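You operate a simulated robot arm through the tools that you are given. There is no shell and no other tool. Be economical: measure what you need, move in short steps, check, and stop when the job is done.

Carry out the task below with a simulated two-armed robot. There is one attempt and no reset: what you move stays moved.

## Task
Pick up the sealed jar marked "35" from the top of the sample bench with one hand, pass it to the other hand and put it on the packing table. Set down upright: sealed jar.

It is judged by the outcome, as a careful person would: the job done as asked, and still so three seconds after it is handed in. It fails if anything else is knocked over, pushed out of place, dropped, spilled or broken.

## Robot
Two 7-joint arms with two-finger parallel grippers on one trunk, on a base that drives. Base frame: it is fixed to the floor where the robot stands at the start and does not move with it; the origin is under the middle of the robot, x ahead of it, y to its left, z up; the surface under the hand at the start is at about z = 860. Lengths are in mm, angles in rad, forces in N, time in s.
The left shoulder is at the start at [100, 174, 1107], the right one opposite. With the tool pointing down near the work surface each hand reaches from about 340 to 740 mm from the robot's upright axis, wherever it stands, measured 20 degrees to its own side. Places, roughly: packing table [-2200, -1600, 800]. Payload 3.6 kg a hand.
Tool frame (each hand has its own): the origin (TCP) lies between the finger pads and is the grasp point; the fingertips stand 30 mm ahead of it; z points along the fingers, y is the line along which they close. Largest opening 110 mm; finger width 20, thickness 10; the body of the gripper, 48 by 112 mm, starts 55 mm behind the TCP.
Orientation is that of the tool frame in the base frame, as [roll, pitch, yaw] about the fixed x, y, z axes, in that order (R = Rz(yaw) Ry(pitch) Rx(roll)). With the fingers straight down and closing along the base's y, the tool's x points along the base's -x, its y along +y and its z along -z.

## Interface
- The arms move only by the tool play_rows. It takes "left_steps", "right_steps" or both (then of equal length, played together; a hand with none holds still); each is a list of rows, each a list of 3 entries, a list of its own where there are three numbers: the closure in counts, from 0 (fully open) to 255 (shut), then the shift along the tool's x, y, z in mm, then the turn, a rotation vector about the tool's x, y, z in rad. In form: [[jaw, [tx, ty, tz], [wx, wy, wz]], ...]. A call has 1 to 10 rows; each row shifts and turns the commanded pose from where the row before left it, along the tool's axes as they then stand. Each row takes 0.2 s and may step no farther than 50 mm and 0.15 rad from the row before; otherwise, or with a gripper value out of range, the whole call is refused. A pose out of reach is approached as far as the arm can. The call stops where the force on the tool passes 40 N (or 10 N more than at its start, if that is more) or the arm is blocked; 0.2 s more then pass. The fingers move at their own pace (about 153 mm/s each) and stop on an object; they squeeze with about 31 N. The grip force told is the motor's: it shows also when the fingers shut on nothing. Time passes only in rows, and 0.2 s behind the last, so rows that do not move let the fingers close. The reply holds the time, the measured pose of the TCP, the force on the tool along the base axes, the opening and the grip force, in the units named above and with some noise, with the torque about the TCP (base axes, N m) and any sound that the robot's microphone picked up.
- Cameras (640 x 400 px; columns grow to the right, rows downward): "scene" is now at [204.1, -9.2, 1284.1]; the picture's right is [-0.08, -1.00, 0.00], its down [-0.53, 0.04, -0.85] and it looks along [0.84, -0.07, -0.53] (base axes); focal length 217 px, centre (320, 200). "left" rides on the left gripper at [73, -17, -103] in its tool frame; the picture's right is [0.23, 0.97, 0.00], its down [-0.76, 0.18, -0.62] and it looks along [-0.61, 0.14, 0.78] (tool axes); focal length 222 px, centre (320, 200). "right" rides on the right gripper at [73, 17, -103] in its tool frame; the picture's right is [-0.23, 0.97, 0.00], its down [-0.76, -0.18, -0.62] and it looks along [-0.61, -0.14, 0.78] (tool axes); focal length 222 px, centre (320, 200). There is no depth. A picture from a camera that has moved, and an enlarged one, comes with that camera's place and axes in the base frame and with its lens.
- capture(camera): a new picture of that camera. The clock stands still meanwhile.
- move_column(by): slides the trunk up (or, below 0, down) by that many mm; the arms and the scene camera ride with it, the base frame stays. It gives what a move gives, with no picture.
- steer(legs): drives the robot by 1 to 6 legs, each [ahead, left, turn to the left] in mm, mm and rad, along the robot's own axes; the way and the turn of a leg run together, so that a leg with both is an arc; at most 1500 mm and 3.142 rad a leg. The arms and the cameras ride along, it lands a little off, and it stops where it bumps. It gives what a move gives.
- aim_head(pan, tilt): turns the head with the scene camera to pan (to the left, within 1.501 rad either way) and tilt (down, from -0.506 to 1.204), counted from straight ahead of the robot. It gives what a move gives.
- zoom(camera, box): a new picture of the part [left, top, right, bottom] of that camera's present view, enlarged. The clock stands still meanwhile.
- hand_in(): hands the job in; it is judged then, once.

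Go step by step. Nothing tells you exact positions but the pictures and the camera data: compare them with the known pose of the tool, close in by small moves and look again before you grip or let go. The budget is 120 turns and 88 pictures, counting those below and the enlarged ones. Unless the task says otherwise, let go and move clear before handing in, and close with one line.

The tools are called after "Call:" as a command line: name --argument value ..., lists and objects as JSON in quotes. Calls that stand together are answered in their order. play_rows: Moves the arms, as the interface text tells. Its arguments: {"type":"object","properties":{"left_steps":{"type":"array"},"right_steps":{"type":"array"}},"required":[]} The other tools are called the same way: move_column (by) slides the trunk up or down; steer (legs) drives the base; aim_head (pan, tilt) turns the head that bears the scene camera; capture (camera) takes a picture; zoom (camera, box) takes an enlarged picture of a part of a camera's view; hand_in () hands the job in.

At the start:

```text
time: 0.0
left_eef_pos: [429.9, 163.2, 1103.8]
left_tool_rot: [3.141, -0.001, -3.14]
left_force: [0.3, -0.6, -0.7]
left_wrist_torque: [0.0, 0.0, 0.02]
left_gripper_width: 109.8
left_grasp_force: 0.2
right_eef_pos: [350.3, -215.9, 1140.4]
right_tool_rot: [-3.141, -0.003, -3.142]
right_force: [-1.0, 0.1, 0.4]
right_wrist_torque: [-0.02, 0.02, -0.04]
right_gripper_width: 110.1
right_grasp_force: 0.0
trunk travel left (down, up): [-225.0, 538.0]
robot x, y, heading: [3.2, 0.0, 0.004]
head pan, tilt: [-0.084, 0.559]
```

scene: 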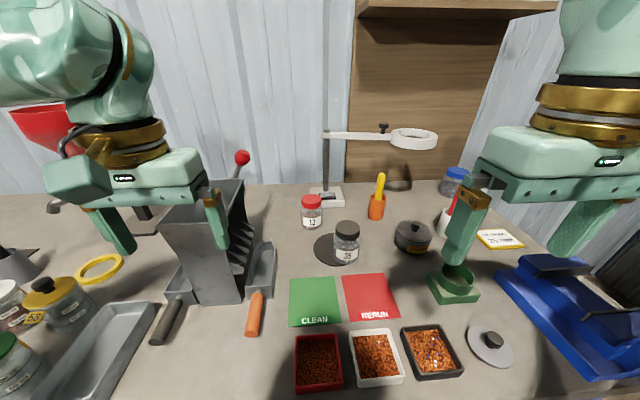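
right: 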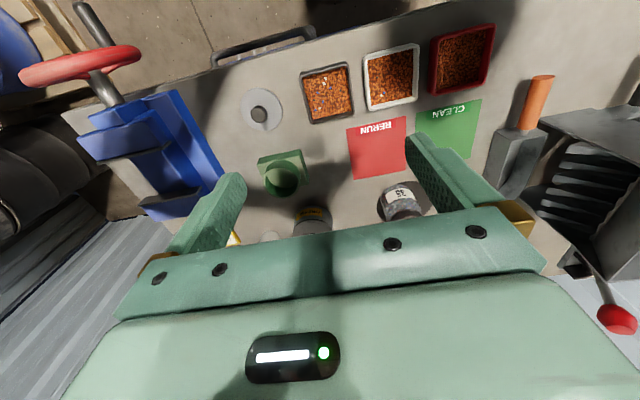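
left: 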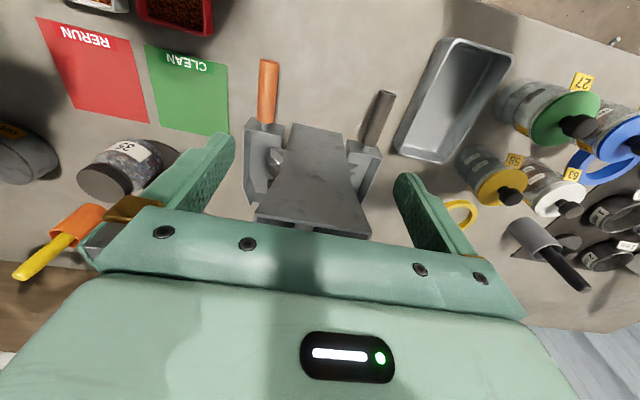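

I see the jar marked "35" with a dark lid near the centre of the bench, roughly at [595, -107], about 90 mm tall. I'll look at it closer before moving.

Call:
zoom --camera "scene" --box '[270, 170, 470, 295]'

Call:
zoom --camera "right" --box '[220, 130, 480, 292]'

```text
3.20 times, centred on (370, 232) of scene
camera zoom: at [204.1, -9.2, 1284.1], right [-0.08, -1.0, 0.0], down [-0.53, 0.04, -0.85], along [0.84, -0.07, -0.53], focal length 695 px, centre (160, 96)
```

zoom: 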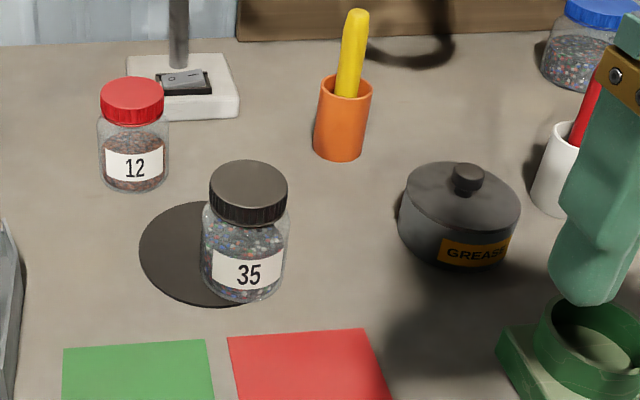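

```text
2.46 times, centred on (350, 211) of right
camera zoom: at [277.5, -197.7, 1243.3], right [0.23, 0.97, 0.0], down [0.76, -0.18, 0.62], along [0.61, -0.14, -0.78], focal length 547 px, centre (246, 173)
```

zoom: 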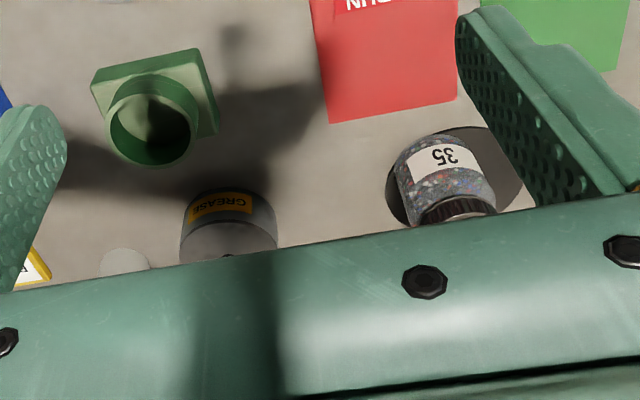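

Jar 35 stands on a thin dark disc; lid top at about [600, -108, 952], diameter about 60–67 mm, with free room to either side. I bring the right hand above it, well clear, then look.

Call:
play_rows --right_steps '[[0, [-36, 15.5, 10], [0, 0, 0]], [0, [-36, 15.5, 10], [0, 0, 0]], [0, [-36, 15.5, 10], [0, 0, 0]], [0, [-36, 15.5, 10], [0, 0, 0]], [0, [-36, 15.5, 10], [0, 0, 0]], [0, [-36, 15.5, 10], [0, 0, 0]], [0, [-34, 15, 10], [0, 0, 0]], [0, [0, 0, 0], [0, 0, 0]]]'

Call:
capture --camera "right"

Call:
capture --camera "scene"

```text
time: 1.8
left_eef_pos: [429.5, 163.7, 1104.8]
left_tool_rot: [-3.141, 0.001, -3.14]
left_force: [-0.2, 1.1, 0.4]
left_wrist_torque: [0.01, -0.02, 0.02]
left_gripper_width: 110.0
left_grasp_force: 0.1
right_eef_pos: [598.3, -108.8, 1070.9]
right_tool_rot: [3.14, 0.0, 3.141]
right_force: [0.2, 1.1, -1.0]
right_wrist_torque: [-0.04, -0.03, -0.01]
right_gripper_width: 109.9
right_grasp_force: 0.1
trunk travel left (down, up): [-225.0, 538.0]
robot x, y, heading: [-0.5, 3.9, 0.001]
head pan, tilt: [-0.084, 0.559]
```

```text
82 pictures are left
camera right: at [525.2, -90.3, 1173.4], right [0.23, 0.97, 0.0], down [0.76, -0.18, 0.62], along [0.61, -0.14, -0.78], focal length 222 px, centre (320, 200)
```

right: 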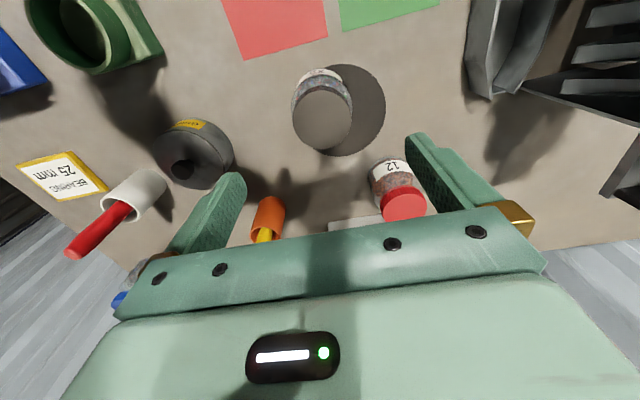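

```text
81 pictures are left
camera scene: at [203.7, -9.6, 1284.2], right [-0.08, -1.0, 0.0], down [-0.53, 0.04, -0.85], along [0.85, -0.07, -0.53], focal length 217 px, centre (320, 200)
```

scene: 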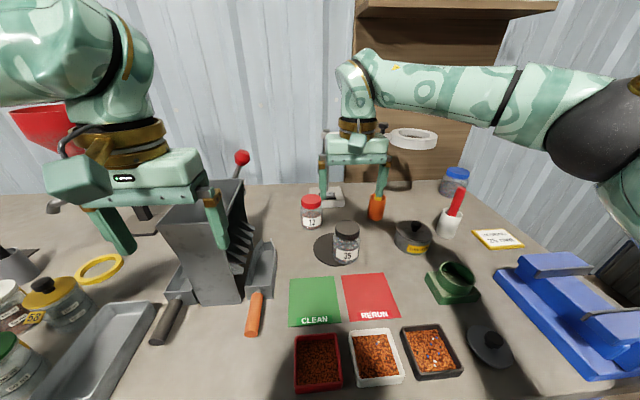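

Both views agree on the lid centre at about [601, -106, 951]. I lower the open hand around the lid, then check before gripping.

Call:
play_rows --right_steps '[[0, [-3, 2, 20], [0, 0, 0]], [0, [0, 0, 30], [0, 0, 0]], [0, [0, 0, 30], [0, 0, 0]], [0, [0, 0, 25], [0, 0, 0]], [0, [0, 0, 15], [0, 0, 0]], [0, [0, 0, 0], [0, 0, 0]]]'

Call:
zoom --camera "scene" --box '[270, 170, 430, 270]'

Call:
capture --camera "right"

```text
time: 3.2
left_eef_pos: [430.3, 164.4, 1104.0]
left_tool_rot: [-3.141, 0.0, -3.139]
left_force: [0.4, 0.4, 0.2]
left_wrist_torque: [0.03, 0.04, 0.04]
left_gripper_width: 110.0
left_grasp_force: 0.0
right_eef_pos: [602.6, -105.8, 950.4]
right_tool_rot: [-3.141, -0.001, -3.14]
right_force: [-0.2, -0.4, 0.9]
right_wrist_torque: [0.0, -0.04, -0.02]
right_gripper_width: 110.0
right_grasp_force: 0.1
trunk travel left (down, up): [-225.0, 538.0]
robot x, y, heading: [-1.7, 0.2, -0.004]
head pan, tilt: [-0.084, 0.559]
```

```text
4.00 times, centred on (350, 220) of scene
camera zoom: at [204.1, -9.1, 1284.1], right [-0.08, -1.0, 0.0], down [-0.53, 0.04, -0.85], along [0.84, -0.07, -0.53], focal length 869 px, centre (200, 120)
```

zoom: 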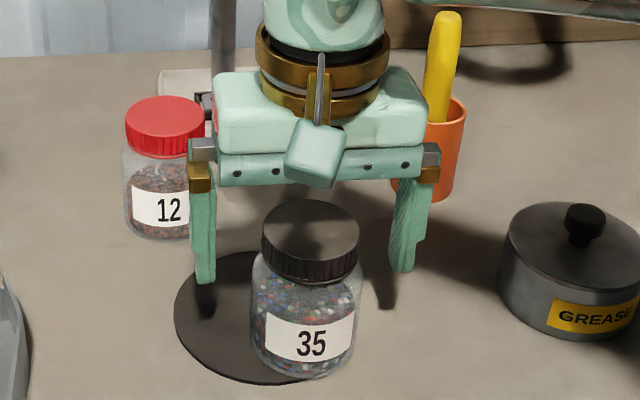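

```text
79 pictures are left
camera right: at [529.9, -86.5, 1053.0], right [0.23, 0.97, 0.0], down [0.76, -0.18, 0.62], along [0.61, -0.14, -0.78], focal length 222 px, centre (320, 200)
```

right: 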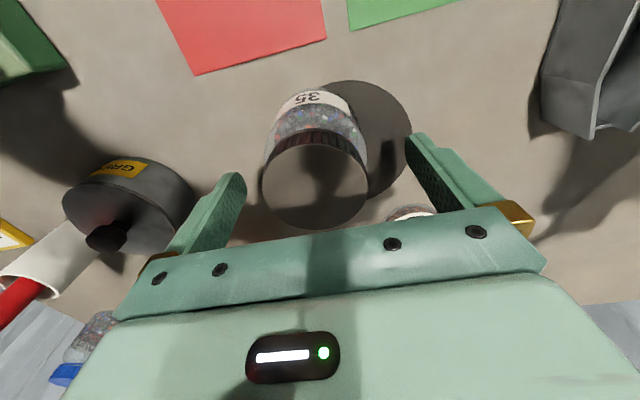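

The open fingers straddle the lid, which sits at about x=598; I shift back 3 mm and up 3 mm, then close.

Call:
play_rows --right_steps '[[0, [4, 0.5, -3], [0, 0, 0]], [120, [0, 0, 0], [0, 0, 0]], [255, [0, 0, 0], [0, 0, 0]], [255, [0, 0, 0], [0, 0, 0]], [255, [0, 0, 0], [0, 0, 0]], [255, [0, 0, 0], [0, 0, 0]]]'

Call:
zoom --camera "scene" --box '[270, 170, 430, 270]'

```text
time: 4.6
left_eef_pos: [428.1, 163.8, 1104.2]
left_tool_rot: [3.14, 0.002, -3.141]
left_force: [0.4, 0.6, 0.7]
left_wrist_torque: [0.02, 0.02, 0.0]
left_gripper_width: 110.0
left_grasp_force: 0.0
right_eef_pos: [598.7, -103.4, 955.9]
right_tool_rot: [3.14, 0.004, 3.141]
right_force: [6.2, -6.3, 25.5]
right_wrist_torque: [-0.22, -0.35, -0.03]
right_gripper_width: 62.5
right_grasp_force: 31.0
trunk travel left (down, up): [-225.0, 538.0]
robot x, y, heading: [-4.4, 4.1, 0.0]
head pan, tilt: [-0.084, 0.559]
```

```text
4.00 times, centred on (350, 220) of scene
camera zoom: at [202.4, -9.4, 1284.6], right [-0.08, -1.0, 0.0], down [-0.53, 0.04, -0.85], along [0.85, -0.07, -0.53], focal length 869 px, centre (200, 120)
```

zoom: 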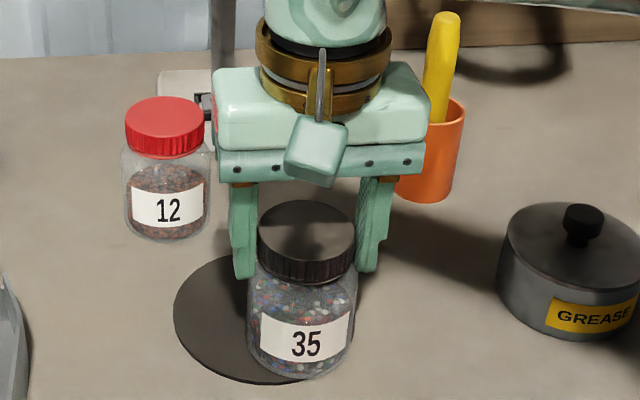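

The closing width of 62.5 mm with a 25 N upward force suggests the fingertips wedge on the jar's shoulder. I reopen, rise 7 mm and close on the lid only.

Call:
play_rows --right_steps '[[100, [0, 0, 0], [0, 0, 0]], [100, [0, -1, -7], [0, 0, 0]], [100, [0, 0, 0], [0, 0, 0]], [255, [0, 0, 0], [0, 0, 0]], [255, [0, 0, 0], [0, 0, 0]], [255, [0, 0, 0], [0, 0, 0]], [255, [0, 0, 0], [0, 0, 0]]]'

Call:
zoom --camera "scene" --box '[270, 170, 430, 270]'

```text
time: 6.2
left_eef_pos: [428.9, 165.2, 1104.5]
left_tool_rot: [-3.14, 0.001, -3.14]
left_force: [-0.3, -0.1, -0.5]
left_wrist_torque: [0.01, -0.01, -0.04]
left_gripper_width: 110.3
left_grasp_force: 0.0
right_eef_pos: [598.4, -105.4, 961.6]
right_tool_rot: [-3.141, 0.001, 3.141]
right_force: [3.6, 2.0, 11.2]
right_wrist_torque: [-0.11, -0.24, 0.05]
right_gripper_width: 56.6
right_grasp_force: 30.2
trunk travel left (down, up): [-225.0, 538.0]
robot x, y, heading: [1.0, 2.0, -0.001]
head pan, tilt: [-0.084, 0.559]
```

```text
4.00 times, centred on (350, 220) of scene
camera zoom: at [203.5, -8.6, 1284.3], right [-0.08, -1.0, 0.0], down [-0.53, 0.04, -0.85], along [0.85, -0.07, -0.53], focal length 869 px, centre (200, 120)
```

zoom: 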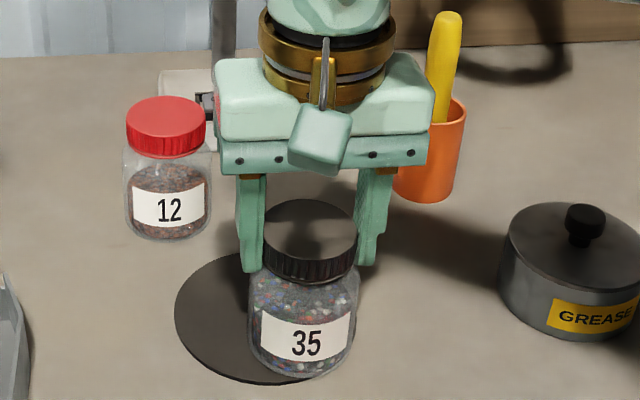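

Now the width is 56.6 mm, matching the lid. I lift slowly by 20 mm and check the grip.

Call:
play_rows --right_steps '[[255, [0, 0, -5], [0, 0, 0]], [255, [0, 0, -5], [0, 0, 0]], [255, [0, 0, -10], [0, 0, 0]], [255, [0, 0, 0], [0, 0, 0]]]'

Call:
zoom --camera "scene" --box '[270, 170, 430, 270]'

```text
time: 7.2
left_eef_pos: [431.0, 163.4, 1102.8]
left_tool_rot: [-3.14, 0.001, 3.141]
left_force: [0.1, 0.2, 0.6]
left_wrist_torque: [0.02, 0.0, 0.01]
left_gripper_width: 109.9
left_grasp_force: 0.0
right_eef_pos: [598.3, -106.4, 980.4]
right_tool_rot: [3.141, -0.002, 3.141]
right_force: [0.1, 0.1, -0.3]
right_wrist_torque: [-0.04, 0.01, -0.01]
right_gripper_width: 56.4
right_grasp_force: 30.9
trunk travel left (down, up): [-225.0, 538.0]
robot x, y, heading: [0.8, -0.1, 0.003]
head pan, tilt: [-0.084, 0.559]
```

```text
4.00 times, centred on (350, 220) of scene
camera zoom: at [204.4, -9.1, 1284.0], right [-0.08, -1.0, 0.0], down [-0.53, 0.04, -0.85], along [0.84, -0.07, -0.53], focal length 869 px, centre (200, 120)
```

zoom: 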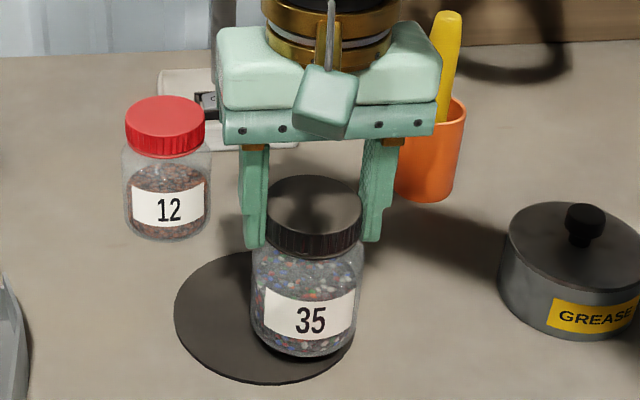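

The jar is off the disc and hanging from the right hand. I lift it to about z=1140 straight up, then draw it towards the robot for the hand-over.

Call:
play_rows --right_steps '[[255, [0, 0, -20], [0, 0, 0]], [255, [0, 0, -35], [0, 0, 0]], [255, [0, 0, -35], [0, 0, 0]], [255, [10, 2, -35], [0, 0, 0]], [255, [25, 4, -25], [0, 0, 0]], [255, [25, 4, -10], [0, 0, 0]], [255, [20, 3, 0], [0, 0, 0]], [255, [15, 2, 0], [0, 0, 0]], [255, [0, 0, 0], [0, 0, 0]]]'

Call:
capture --camera "scene"

Call:
capture --camera "left"

```text
time: 9.2
left_eef_pos: [431.3, 163.6, 1104.0]
left_tool_rot: [-3.141, 0.001, -3.138]
left_force: [0.6, 0.0, 0.3]
left_wrist_torque: [0.0, 0.01, -0.01]
left_gripper_width: 109.8
left_grasp_force: 0.1
right_eef_pos: [506.8, -93.2, 1131.6]
right_tool_rot: [-3.141, -0.003, -3.141]
right_force: [0.2, -0.1, -1.1]
right_wrist_torque: [0.03, 0.03, -0.03]
right_gripper_width: 56.7
right_grasp_force: 30.8
right hand out of reach, approached as far as the arm can: row 4
trunk travel left (down, up): [-225.0, 538.0]
robot x, y, heading: [1.7, -0.4, -0.0]
head pan, tilt: [-0.084, 0.559]
```

```text
75 pictures are left
camera scene: at [204.4, -9.2, 1284.0], right [-0.08, -1.0, 0.0], down [-0.53, 0.04, -0.85], along [0.84, -0.07, -0.53], focal length 217 px, centre (320, 200)
```

scene: 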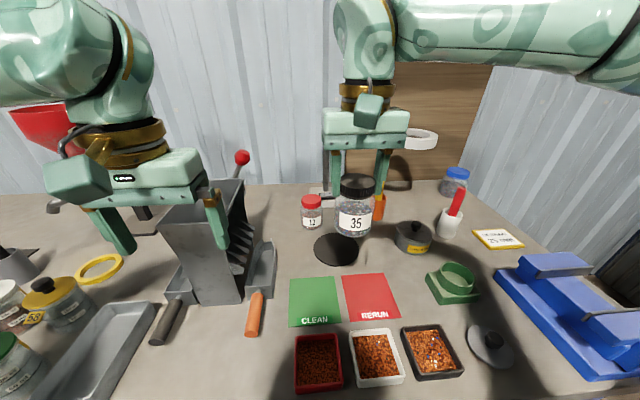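

```text
74 pictures are left
camera left: at [357.2, 146.5, 1207.8], right [-0.23, 0.97, 0.0], down [0.76, 0.18, 0.62], along [0.61, 0.14, -0.78], focal length 222 px, centre (320, 200)
```

left: 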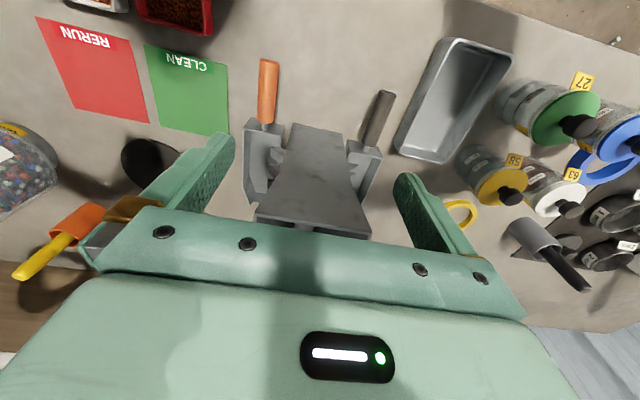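

The jar hangs upright in the right hand at about [507, -93], its base near z=1030. I move it to [560, -20] lower down, where the left hand can reach it at a slant from behind, and pitch the left hand forward 50° meanwhile.

Call:
play_rows --right_steps '[[255, [-9, 12, 12], [0, 0, 0]], [255, [-9, 12, 12], [0, 0, 0]], [255, [-9, 12, 12], [0, 0, 0]], [255, [-9, 12, 12], [0, 0, 0]], [255, [-9, 12, 12], [0, 0, 0]], [255, [-8, 13, 12], [0, 0, 0]], [255, [0, 0, 0], [0, 0, 0]]]' --left_steps '[[0, [0, 0, 0], [0, -0.125, 0]], [0, [0, 0, 0], [0, -0.125, 0]], [0, [0, 0, 0], [0, -0.125, 0]], [0, [0, 0, 0], [0, -0.125, 0]], [0, [0, 0, 0], [0, -0.125, 0]], [0, [0, 0, 0], [0, -0.125, 0]], [0, [0, 0, 0], [0, -0.123, 0]]]'

Call:
capture --camera "scene"

Call:
capture --camera "left"

```text
time: 10.8
left_eef_pos: [438.6, 160.2, 1110.0]
left_tool_rot: [-3.141, 0.874, 3.142]
left_force: [-0.3, -0.7, 0.7]
left_wrist_torque: [-0.02, 0.02, 0.01]
left_gripper_width: 109.9
left_grasp_force: 0.1
left hand out of reach, approached as far as the arm can: row 7
right_eef_pos: [558.8, -18.7, 1060.7]
right_tool_rot: [3.141, 0.0, -3.141]
right_force: [1.4, -0.7, -1.6]
right_wrist_torque: [0.02, 0.02, -0.04]
right_gripper_width: 56.7
right_grasp_force: 31.1
trunk travel left (down, up): [-225.0, 538.0]
robot x, y, heading: [1.3, 3.2, -0.004]
head pan, tilt: [-0.084, 0.559]
```

```text
73 pictures are left
camera scene: at [204.3, -9.7, 1284.0], right [-0.08, -1.0, 0.0], down [-0.53, 0.04, -0.85], along [0.84, -0.07, -0.53], focal length 217 px, centre (320, 200)
```

scene: 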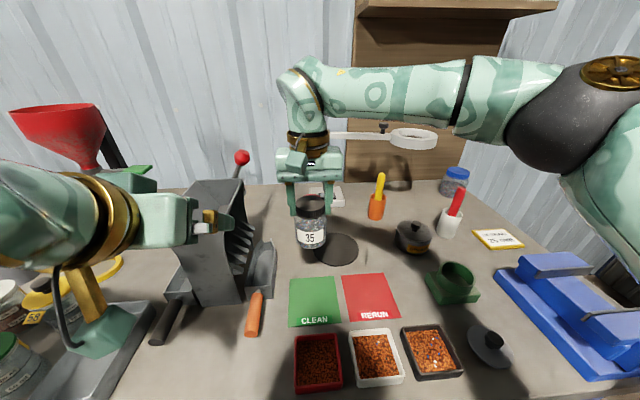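

```text
72 pictures are left
camera left: at [311.7, 142.5, 1120.3], right [-0.15, 0.97, -0.17], down [0.01, 0.18, 0.98], along [0.99, 0.14, -0.04], focal length 222 px, centre (320, 200)
```

left: 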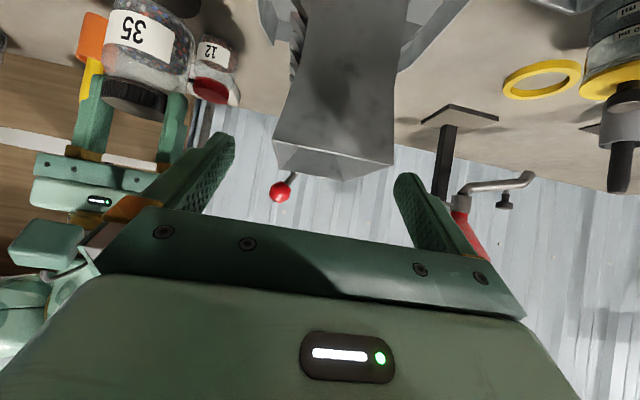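

Left hand now points forward-down at 50°, and the jar's base is at about z=960. I slide the left hand across in front of the press and down to the height of the jar's body, staying about 110 mm behind it.

Call:
play_rows --left_steps '[[0, [0, -36, 0], [0, 0, 0]], [0, [0, -36, 0], [0, 0, 0]], [0, [20, -27, 20], [0, 0, 0]], [0, [20, -27, 20], [0, 0, 0]], [0, [20, -27, 20], [0, 0, 0]], [0, [20, -27, 20], [0, 0, 0]], [0, [0, 0, 0], [0, 0, 0]]]'

Call:
capture --camera "scene"

Call:
capture --camera "left"

```text
time: 12.4
left_eef_pos: [448.2, -18.8, 996.0]
left_tool_rot: [-3.141, 0.872, -3.137]
left_force: [-1.2, 0.6, 0.3]
left_wrist_torque: [-0.01, 0.05, -0.02]
left_gripper_width: 109.8
left_grasp_force: 0.1
right_eef_pos: [558.9, -16.6, 1059.0]
right_tool_rot: [3.141, -0.001, -3.141]
right_force: [1.2, 0.0, -0.8]
right_wrist_torque: [-0.01, 0.0, 0.0]
right_gripper_width: 56.9
right_grasp_force: 30.7
trunk travel left (down, up): [-225.0, 538.0]
robot x, y, heading: [1.4, -0.4, -0.003]
head pan, tilt: [-0.084, 0.559]
```

```text
71 pictures are left
camera scene: at [204.0, -8.6, 1284.1], right [-0.08, -1.0, 0.0], down [-0.53, 0.04, -0.85], along [0.85, -0.07, -0.53], focal length 217 px, centre (320, 200)
```

scene: 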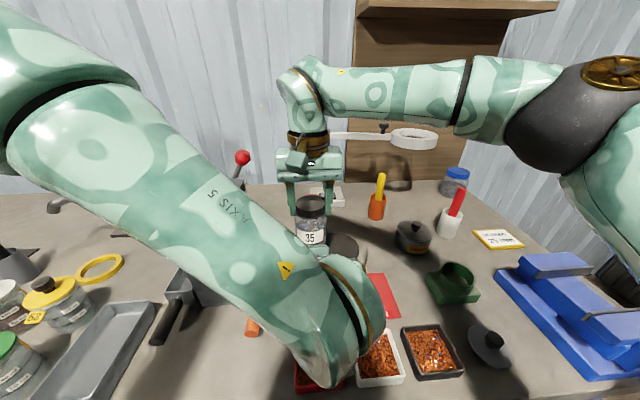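

```text
70 pictures are left
camera left: at [321.4, -36.9, 1006.1], right [-0.15, 0.97, -0.18], down [0.01, 0.18, 0.98], along [0.99, 0.14, -0.04], focal length 222 px, centre (320, 200)
```

left: 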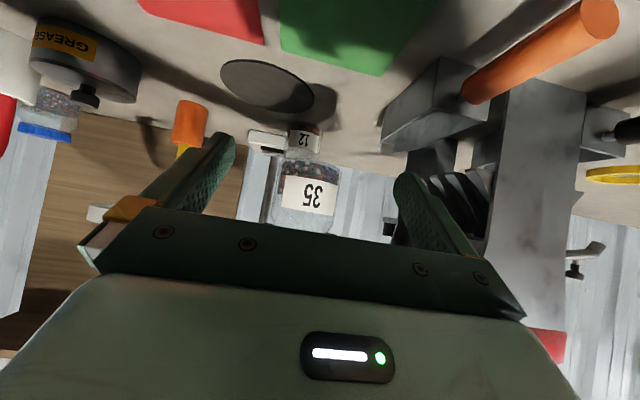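

The left fingers line up with the jar (y ≈ -18, base at z ≈ 962, hand 34 mm above base). I advance most of the way and check.

Call:
play_rows --left_steps '[[0, [-15, 0.2, 16.5], [0, 0, 0]], [0, [-15, 0.2, 16.5], [0, 0, 0]], [0, [-15, 0.2, 16.5], [0, 0, 0]], [0, [-8, 0, 9], [0, 0, 0]], [0, [0, 0, 0], [0, 0, 0]]]'

Call:
capture --camera "left"

Call:
capture --camera "right"

Call:
zoom --camera "scene" --box '[240, 120, 400, 280]'

```text
time: 13.6
left_eef_pos: [526.4, -19.2, 1000.3]
left_tool_rot: [-3.14, 0.873, -3.14]
left_force: [0.9, 0.0, 0.1]
left_wrist_torque: [0.0, 0.0, 0.0]
left_gripper_width: 109.7
left_grasp_force: 0.0
right_eef_pos: [559.6, -17.0, 1059.4]
right_tool_rot: [-3.141, -0.001, 3.141]
right_force: [-0.8, 0.5, -1.4]
right_wrist_torque: [0.01, 0.02, 0.04]
right_gripper_width: 56.6
right_grasp_force: 30.6
trunk travel left (down, up): [-225.0, 538.0]
robot x, y, heading: [2.8, 1.4, 0.003]
head pan, tilt: [-0.084, 0.559]
```

```text
69 pictures are left
camera left: at [400.5, -36.7, 1010.7], right [-0.15, 0.97, -0.17], down [0.01, 0.18, 0.98], along [0.99, 0.14, -0.04], focal length 222 px, centre (320, 200)
```

left: 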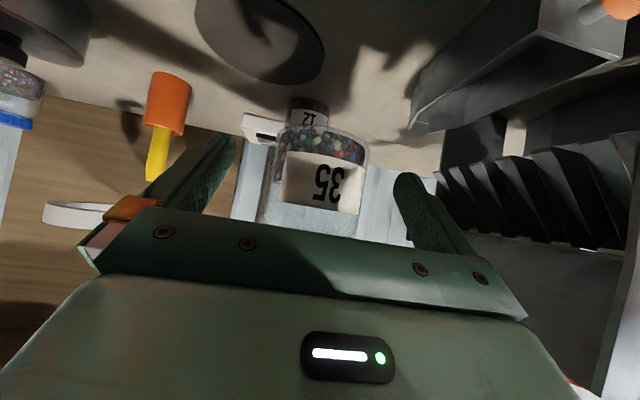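

```text
68 pictures are left
camera right: at [485.9, 0.1, 1162.5], right [0.23, 0.97, 0.0], down [0.76, -0.18, 0.62], along [0.61, -0.14, -0.78], focal length 222 px, centre (320, 200)
```

right: 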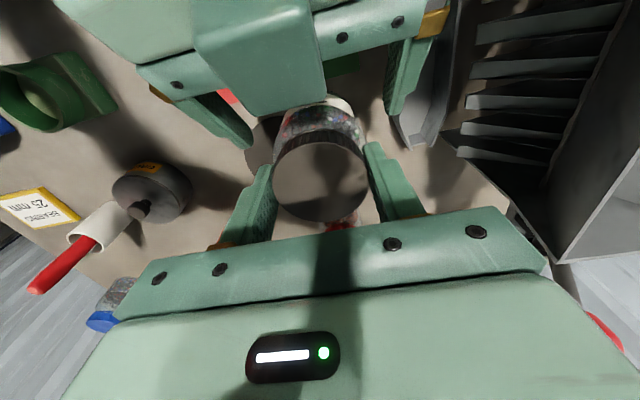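

```text
2.50 times, centred on (320, 200) of scene
camera zoom: at [204.2, -9.2, 1284.1], right [-0.08, -1.0, 0.0], down [-0.53, 0.04, -0.85], along [0.84, -0.07, -0.53], focal length 543 px, centre (320, 200)
```

zoom: 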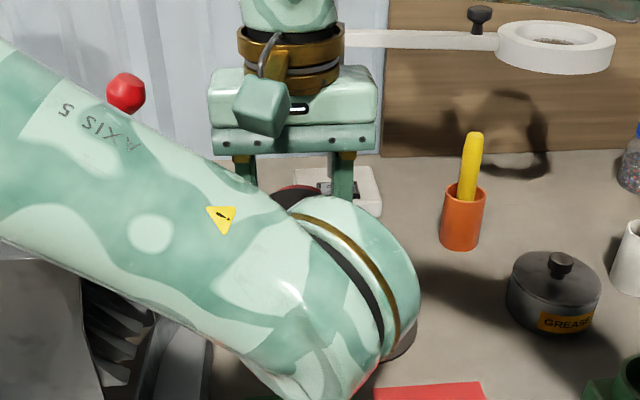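

The left hand is nearly around the jar, but a pale block on the left hand's upper side appears close to the lid. I inspect that before advancing.

Call:
zoom --camera "right" --box '[120, 0, 480, 225]'

Call:
zoom --camera "left" --box '[180, 80, 500, 280]'

```text
1.78 times, centred on (300, 112) of right
camera zoom: at [485.9, 0.1, 1162.5], right [0.23, 0.97, 0.0], down [0.76, -0.18, 0.62], along [0.61, -0.14, -0.78], focal length 395 px, centre (356, 356)
```

zoom: 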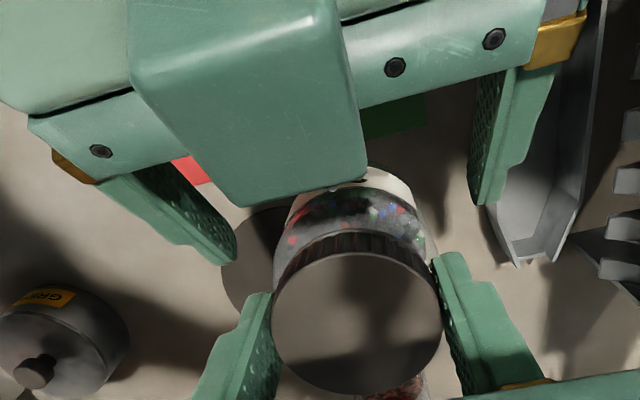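

```text
2.00 times, centred on (340, 180) of left
camera zoom: at [400.5, -36.7, 1010.7], right [-0.15, 0.97, -0.17], down [0.01, 0.18, 0.98], along [0.99, 0.14, -0.04], focal length 444 px, centre (280, 240)
```

zoom: 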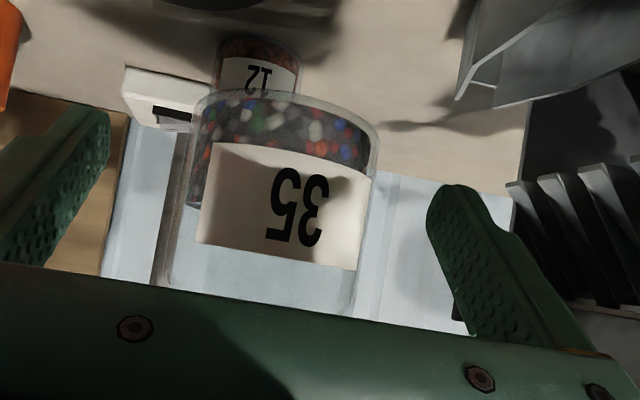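

An object on top of the left hand isn't explained yet. I back off by 20 mm to gauge its depth by parallax from the right camera.

Call:
play_rows --left_steps '[[0, [12.8, 0, -15.3], [0, 0, 0]], [0, [0, 0, 0], [0, 0, 0]]]'

Call:
zoom --camera "right" --box '[120, 0, 480, 225]'

```text
time: 14.2
left_eef_pos: [506.0, -18.0, 998.9]
left_tool_rot: [-3.14, 0.874, -3.14]
left_force: [0.0, -0.1, 0.4]
left_wrist_torque: [-0.01, 0.01, 0.03]
left_gripper_width: 110.0
left_grasp_force: 0.1
right_eef_pos: [558.4, -18.4, 1059.2]
right_tool_rot: [-3.142, -0.001, 3.142]
right_force: [-0.3, -0.4, -1.0]
right_wrist_torque: [0.01, -0.03, -0.01]
right_gripper_width: 56.6
right_grasp_force: 31.0
trunk travel left (down, up): [-225.0, 538.0]
robot x, y, heading: [4.7, -1.3, -0.002]
head pan, tilt: [-0.084, 0.559]
```

```text
1.78 times, centred on (300, 112) of right
camera zoom: at [486.4, 0.1, 1162.3], right [0.23, 0.97, 0.0], down [0.76, -0.18, 0.62], along [0.61, -0.14, -0.78], focal length 395 px, centre (356, 356)
```

zoom: 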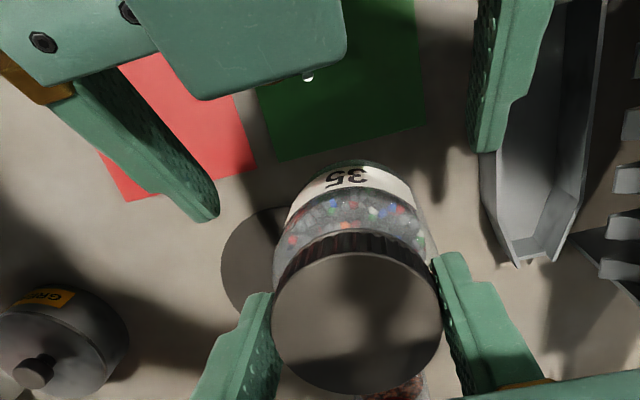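

The block is a small housing on the hand's upper side; it would end at about [542, 1073], above the lid and between the right fingers, which is clear but tight near the right camera pod. I flatten the left hand 5° more for margin, then advance in two steps.

Call:
play_rows --left_steps '[[0, [0, 0, 0], [0, -0.087, 0]], [0, [-10, 0, 13.5], [0, 0, 0]], [0, [-7, 0, 9.5], [0, 0, 0]], [0, [0, 0, 0], [0, 0, 0]]]'

Call:
capture --camera "right"

Call:
capture --camera "left"

```text
time: 15.2
left_eef_pos: [536.6, -18.6, 1000.8]
left_tool_rot: [-3.14, 0.959, -3.14]
left_force: [-0.3, -0.1, -0.4]
left_wrist_torque: [0.0, 0.03, 0.01]
left_gripper_width: 110.0
left_grasp_force: 0.1
right_eef_pos: [559.2, -18.3, 1059.2]
right_tool_rot: [-3.141, -0.001, 3.141]
right_force: [-0.3, 0.6, -1.4]
right_wrist_torque: [0.03, -0.01, 0.0]
right_gripper_width: 56.5
right_grasp_force: 30.4
trunk travel left (down, up): [-225.0, 538.0]
robot x, y, heading: [1.5, 0.1, -0.0]
head pan, tilt: [-0.084, 0.559]
```

```text
63 pictures are left
camera right: at [485.9, 0.1, 1162.6], right [0.23, 0.97, 0.0], down [0.76, -0.18, 0.62], along [0.61, -0.14, -0.78], focal length 222 px, centre (320, 200)
```

right: 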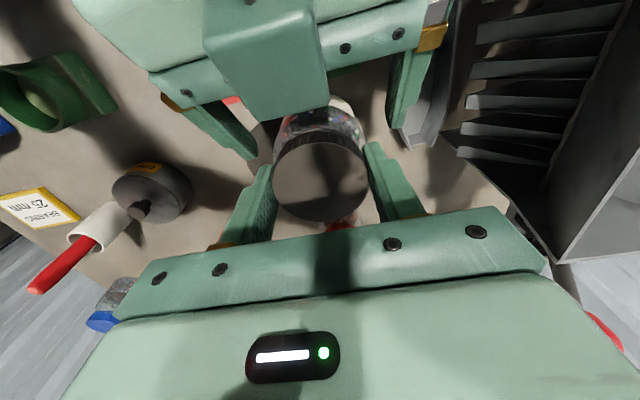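

```text
62 pictures are left
camera left: at [408.9, -35.9, 1000.5], right [-0.13, 0.97, -0.19], down [-0.07, 0.18, 0.98], along [0.99, 0.14, 0.05], focal length 222 px, centre (320, 200)
```

left: 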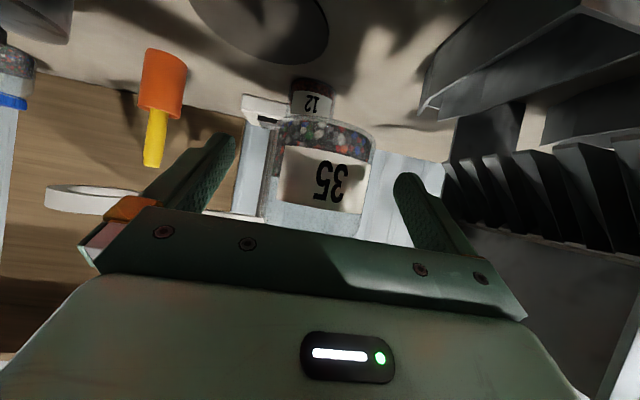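

Clear so far and well centred. I advance the last 18 mm.

Call:
play_rows --left_steps '[[0, [-5.2, 0, 7.4], [0, 0, 0]], [0, [-5.2, 0, 7.4], [0, 0, 0]], [0, [0, 0, 0], [0, 0, 0]]]'

Call:
capture --camera "right"

```text
time: 16.0
left_eef_pos: [554.8, -18.7, 999.2]
left_tool_rot: [-3.142, 0.959, -3.141]
left_force: [0.3, -0.9, 0.1]
left_wrist_torque: [-0.05, 0.0, -0.02]
left_gripper_width: 109.9
left_grasp_force: 0.0
right_eef_pos: [557.7, -17.9, 1060.3]
right_tool_rot: [3.141, -0.001, 3.142]
right_force: [0.6, -0.4, -1.1]
right_wrist_torque: [-0.01, -0.01, -0.01]
right_gripper_width: 56.6
right_grasp_force: 31.0
trunk travel left (down, up): [-225.0, 538.0]
robot x, y, heading: [-2.6, -2.5, -0.002]
head pan, tilt: [-0.084, 0.559]
```

```text
61 pictures are left
camera right: at [485.9, 0.1, 1162.6], right [0.23, 0.97, 0.0], down [0.76, -0.18, 0.62], along [0.61, -0.14, -0.78], focal length 222 px, centre (320, 200)
```

right: 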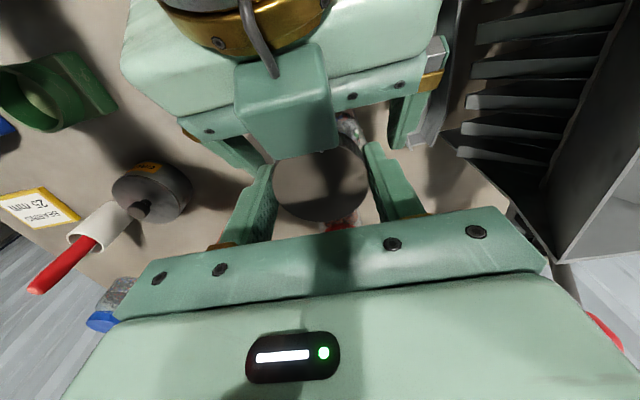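

No contact. I close the left hand on the jar's body while the right still holds.

Call:
play_rows --left_steps '[[100, [0, 0, 0], [0, 0, 0]], [255, [0, 0, 0], [0, 0, 0]], [255, [0, 0, 0], [0, 0, 0]], [255, [0, 0, 0], [0, 0, 0]], [255, [0, 0, 0], [0, 0, 0]]]'

Call:
capture --camera "left"

```text
time: 17.2
left_eef_pos: [553.4, -17.6, 999.5]
left_tool_rot: [-3.141, 0.959, -3.141]
left_force: [1.4, 1.1, 0.4]
left_wrist_torque: [0.02, 0.06, -0.04]
left_gripper_width: 66.9
left_grasp_force: 31.0
right_eef_pos: [558.8, -17.0, 1059.6]
right_tool_rot: [-3.141, -0.001, -3.14]
right_force: [-1.2, -0.6, 1.6]
right_wrist_torque: [-0.06, 0.03, 0.02]
right_gripper_width: 56.7
right_grasp_force: 30.7
trunk travel left (down, up): [-225.0, 538.0]
robot x, y, heading: [1.0, -1.0, -0.005]
head pan, tilt: [-0.084, 0.559]
```

```text
60 pictures are left
camera left: at [427.1, -35.5, 1000.5], right [-0.13, 0.97, -0.19], down [-0.07, 0.18, 0.98], along [0.99, 0.14, 0.05], focal length 222 px, centre (320, 200)
```

left: 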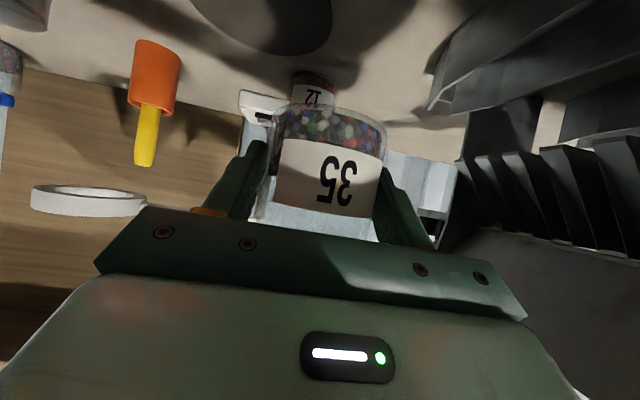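

Left grip is firm at 66.9 mm. I release the right hand and raise it straight up.

Call:
play_rows --right_steps '[[60, [0, 0, 0], [0, 0, 0]], [60, [0, 0, 0], [0, 0, 0]], [60, [0, 0, -10], [0, 0, 0]], [60, [0, 0, -25], [0, 0, 0]], [60, [0, 0, -25], [0, 0, 0]], [60, [0, 0, 0], [0, 0, 0]]]'

Call:
capture --camera "right"

Call:
capture --camera "scene"

```text
time: 18.6
left_eef_pos: [554.9, -18.3, 1000.8]
left_tool_rot: [-3.139, 0.961, -3.141]
left_force: [0.4, 0.3, -0.1]
left_wrist_torque: [-0.01, 0.01, -0.01]
left_gripper_width: 66.7
left_grasp_force: 31.2
right_eef_pos: [560.8, -19.1, 1116.1]
right_tool_rot: [-3.14, -0.003, -3.141]
right_force: [-0.4, 0.1, -1.0]
right_wrist_torque: [0.0, 0.03, -0.01]
right_gripper_width: 84.2
right_grasp_force: 0.0
trunk travel left (down, up): [-225.0, 538.0]
robot x, y, heading: [2.0, 1.4, -0.0]
head pan, tilt: [-0.084, 0.559]
```

```text
59 pictures are left
camera right: at [488.0, -0.6, 1220.5], right [0.23, 0.97, 0.0], down [0.76, -0.18, 0.62], along [0.61, -0.14, -0.78], focal length 222 px, centre (320, 200)
```

right: 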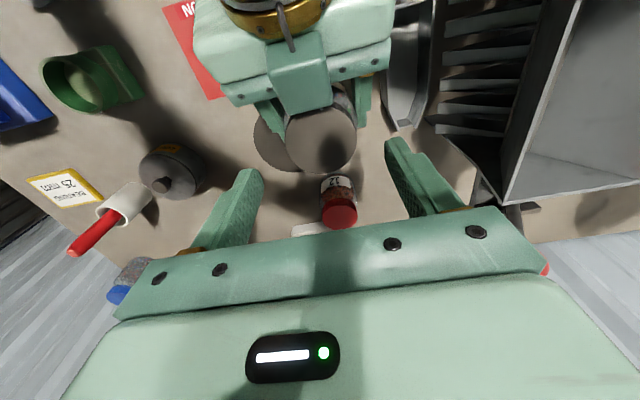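

```text
58 pictures are left
camera scene: at [204.5, -9.3, 1284.0], right [-0.08, -1.0, 0.0], down [-0.53, 0.04, -0.85], along [0.84, -0.07, -0.53], focal length 217 px, centre (320, 200)
```

scene: 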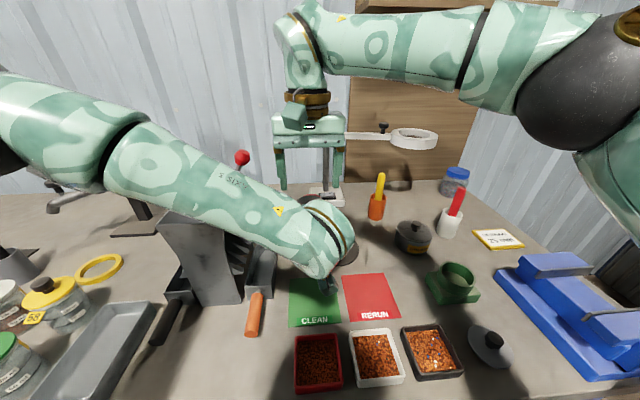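

The jar rests in the left hand only, and it is upright. I move the right hand aside and back to its start place.

Call:
play_rows --right_steps '[[60, [0, -30, -10], [0, 0, 0]], [60, [0, -40, -5], [0, 0, 0]], [60, [20, -40, 0], [0, 0, 0]], [60, [30, -35, 0], [0, 0, 0]], [60, [35, -30, 0], [0, 0, 0]], [60, [40, -20, 0], [0, 0, 0]], [60, [40, 0, 0], [0, 0, 0]], [60, [40, 0, 0], [0, 0, 0]]]'

Call:
aim_head --pan -1.5 --tilt 0.35

Call:
capture --camera "scene"

Call:
aim_head --pan 1.5 --tilt 0.35

Call:
capture --camera "scene"

```text
time: 20.4
left_eef_pos: [553.7, -18.1, 999.6]
left_tool_rot: [3.139, 0.96, -3.141]
left_force: [-0.8, 0.8, -0.1]
left_wrist_torque: [0.0, 0.01, 0.01]
left_gripper_width: 66.6
left_grasp_force: 30.5
right_eef_pos: [354.5, -214.7, 1134.5]
right_tool_rot: [-3.141, 0.002, -3.141]
right_force: [-0.4, 0.8, -1.0]
right_wrist_torque: [-0.02, 0.01, -0.02]
right_gripper_width: 84.0
right_grasp_force: 0.0
trunk travel left (down, up): [-225.0, 538.0]
robot x, y, heading: [-1.4, -0.5, -0.003]
head pan, tilt: [-0.084, 0.559]
```

```text
time: 21.9
left_eef_pos: [554.0, -18.4, 1000.5]
left_tool_rot: [-3.141, 0.96, -3.14]
left_force: [0.2, 0.4, -0.2]
left_wrist_torque: [0.03, -0.02, 0.01]
left_gripper_width: 66.7
left_grasp_force: 31.1
right_eef_pos: [354.8, -215.0, 1134.1]
right_tool_rot: [-3.141, -0.002, -3.141]
right_force: [-0.7, 0.5, -0.1]
right_wrist_torque: [-0.02, -0.01, 0.01]
right_gripper_width: 84.1
right_grasp_force: 0.1
trunk travel left (down, up): [-225.0, 538.0]
robot x, y, heading: [2.7, 0.4, -0.002]
head pan, tilt: [-1.499, 0.351]
```

```text
57 pictures are left
camera scene: at [121.6, -94.8, 1303.1], right [-1.0, -0.07, 0.0], down [-0.03, 0.34, -0.94], along [0.07, -0.94, -0.34], focal length 217 px, centre (320, 200)
```

scene: 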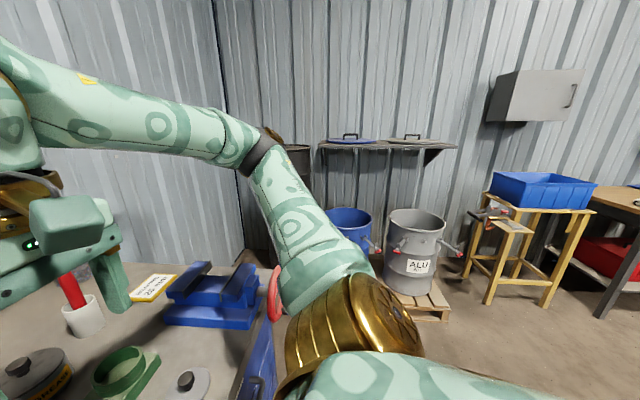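

```text
time: 24.5
left_eef_pos: [554.5, -17.6, 1001.4]
left_tool_rot: [-3.139, 0.961, -3.141]
left_force: [-0.8, 0.0, 0.3]
left_wrist_torque: [0.02, -0.01, -0.01]
left_gripper_width: 66.7
left_grasp_force: 31.2
right_eef_pos: [354.1, -214.6, 1135.5]
right_tool_rot: [3.141, -0.002, 3.14]
right_force: [0.1, 0.7, 0.1]
right_wrist_torque: [0.0, -0.03, -0.01]
right_gripper_width: 84.1
right_grasp_force: 0.1
trunk travel left (down, up): [-225.0, 538.0]
robot x, y, heading: [3.3, -2.8, 0.002]
head pan, tilt: [1.499, 0.351]
```

```text
56 pictures are left
camera scene: at [121.6, 91.0, 1303.1], right [1.0, -0.07, 0.0], down [-0.03, -0.34, -0.94], along [0.07, 0.94, -0.34], focal length 217 px, centre (320, 200)
```

scene: 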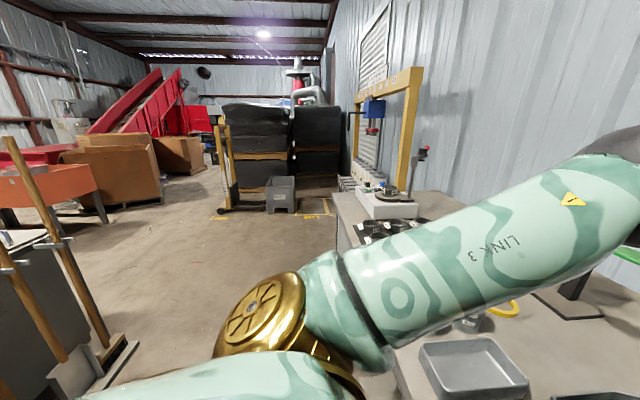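

The packing table shows at the right rear (near leg about [-1800, -1410]). I raise the trunk a little to clear bench items, back away, and then turn to face -y.

Call:
move_column --by 120

Call:
steer --legs '[[-500, 0, 0]]'

Call:
capture --camera "scene"

Call:
aim_head --pan -1.5 --tilt 0.35

Call:
capture --camera "scene"

```text
time: 26.0
left_eef_pos: [554.4, -18.8, 1120.2]
left_tool_rot: [-3.14, 0.957, -3.14]
left_force: [0.1, 0.3, -2.0]
left_wrist_torque: [-0.02, 0.02, 0.04]
left_gripper_width: 66.5
left_grasp_force: 30.4
right_eef_pos: [356.0, -214.7, 1253.9]
right_tool_rot: [-3.142, -0.002, 3.141]
right_force: [0.3, -0.2, -0.6]
right_wrist_torque: [0.02, -0.02, 0.01]
right_gripper_width: 84.4
right_grasp_force: 0.1
trunk travel left (down, up): [-345.0, 418.0]
robot x, y, heading: [0.7, -2.3, -0.003]
head pan, tilt: [1.499, 0.351]
```

```text
time: 29.1
left_eef_pos: [56.0, -17.1, 1119.9]
left_tool_rot: [-3.139, 0.959, -3.141]
left_force: [0.3, -0.6, -1.6]
left_wrist_torque: [0.01, 0.01, -0.04]
left_gripper_width: 66.6
left_grasp_force: 30.7
right_eef_pos: [-142.2, -212.9, 1253.7]
right_tool_rot: [-3.14, -0.001, 3.14]
right_force: [0.6, 1.0, 0.1]
right_wrist_torque: [-0.01, 0.0, 0.02]
right_gripper_width: 84.3
right_grasp_force: 0.0
trunk travel left (down, up): [-345.0, 418.0]
robot x, y, heading: [-495.1, -1.1, 0.004]
head pan, tilt: [1.499, 0.351]
stopped in leg 1: the robot was blocked; the commanded pose is now the measured one
```

```text
55 pictures are left
camera scene: at [-427.4, 92.7, 1426.1], right [1.0, -0.07, 0.0], down [-0.03, -0.34, -0.94], along [0.07, 0.94, -0.34], focal length 217 px, centre (320, 200)
```

scene: 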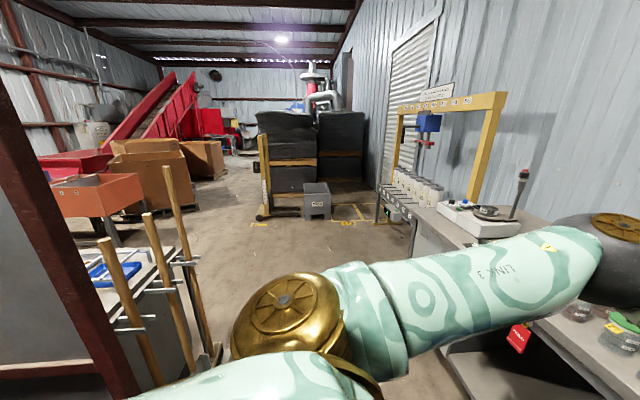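

```text
time: 31.7
left_eef_pos: [56.3, -18.0, 1119.9]
left_tool_rot: [-3.14, 0.961, 3.141]
left_force: [0.0, 0.4, -1.5]
left_wrist_torque: [0.02, 0.03, -0.04]
left_gripper_width: 66.6
left_grasp_force: 31.1
right_eef_pos: [-143.1, -213.8, 1253.6]
right_tool_rot: [3.141, -0.003, 3.14]
right_force: [-0.3, -0.9, -0.7]
right_wrist_torque: [-0.01, 0.02, 0.03]
right_gripper_width: 84.2
right_grasp_force: 0.0
trunk travel left (down, up): [-345.0, 418.0]
robot x, y, heading: [-499.0, -0.1, 0.004]
head pan, tilt: [-1.499, 0.351]
```

```text
54 pictures are left
camera scene: at [-428.3, -93.3, 1426.1], right [-1.0, -0.07, 0.0], down [-0.02, 0.34, -0.94], along [0.07, -0.94, -0.34], focal length 217 px, centre (320, 200)
```

scene: 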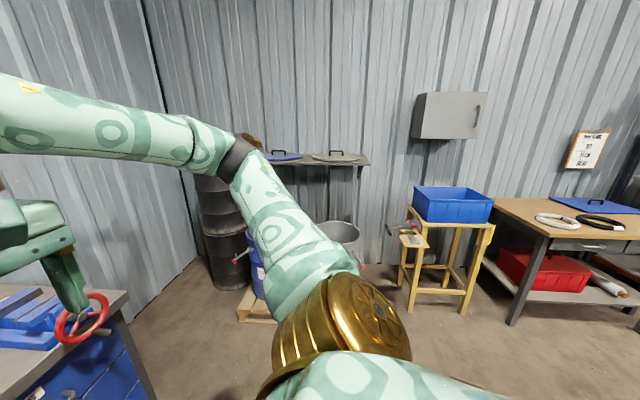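

The drive ended at x≈-498 with a bump notice; a steel post stands behind on the left. The table is seen at right rear, its near corner about [-1650, -1280]. I sidestep to the right, away from the post, then turn to face -y.

Call:
steer --legs '[[30, -150, 0], [0, -200, 0]]'

Call:
steer --legs '[[0, 0, -1.571]]'

Call:
capture --camera "scene"

```text
time: 34.3
left_eef_pos: [85.5, -376.6, 1120.0]
left_tool_rot: [3.14, 0.96, 3.139]
left_force: [-0.9, -0.3, -1.5]
left_wrist_torque: [0.0, 0.01, 0.02]
left_gripper_width: 66.5
left_grasp_force: 30.9
right_eef_pos: [-113.1, -569.8, 1254.3]
right_tool_rot: [3.14, -0.001, 3.138]
right_force: [0.3, -0.3, -0.7]
right_wrist_torque: [0.02, -0.02, -0.03]
right_gripper_width: 84.1
right_grasp_force: 0.1
trunk travel left (down, up): [-345.0, 418.0]
robot x, y, heading: [-465.9, -352.6, -0.002]
head pan, tilt: [-1.499, 0.351]
```

```text
time: 38.5
left_eef_pos: [-487.0, -907.6, 1119.6]
left_tool_rot: [-3.138, 0.959, 1.572]
left_force: [0.0, -0.5, 0.2]
left_wrist_torque: [0.0, 0.04, -0.01]
left_gripper_width: 66.4
left_grasp_force: 31.3
right_eef_pos: [-683.1, -708.9, 1254.5]
right_tool_rot: [-3.14, -0.001, 1.57]
right_force: [-0.3, -0.4, -0.7]
right_wrist_torque: [-0.02, 0.02, 0.0]
right_gripper_width: 84.3
right_grasp_force: 0.2
trunk travel left (down, up): [-345.0, 418.0]
robot x, y, heading: [-466.3, -358.7, -1.571]
head pan, tilt: [-1.499, 0.351]
```

```text
53 pictures are left
camera scene: at [-560.9, -424.6, 1426.1], right [-0.07, 1.0, 0.0], down [0.34, 0.03, -0.94], along [-0.94, -0.07, -0.34], focal length 217 px, centre (320, 200)
```

scene: 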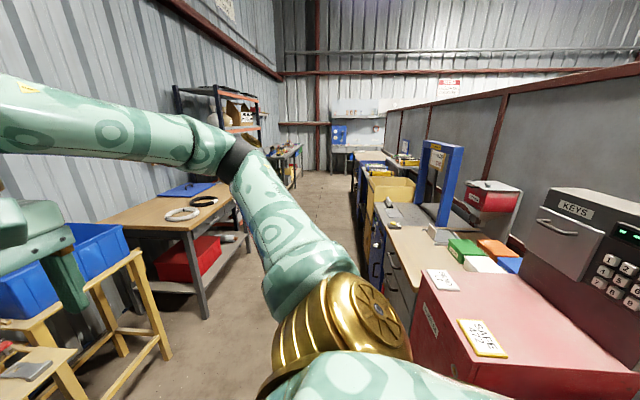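

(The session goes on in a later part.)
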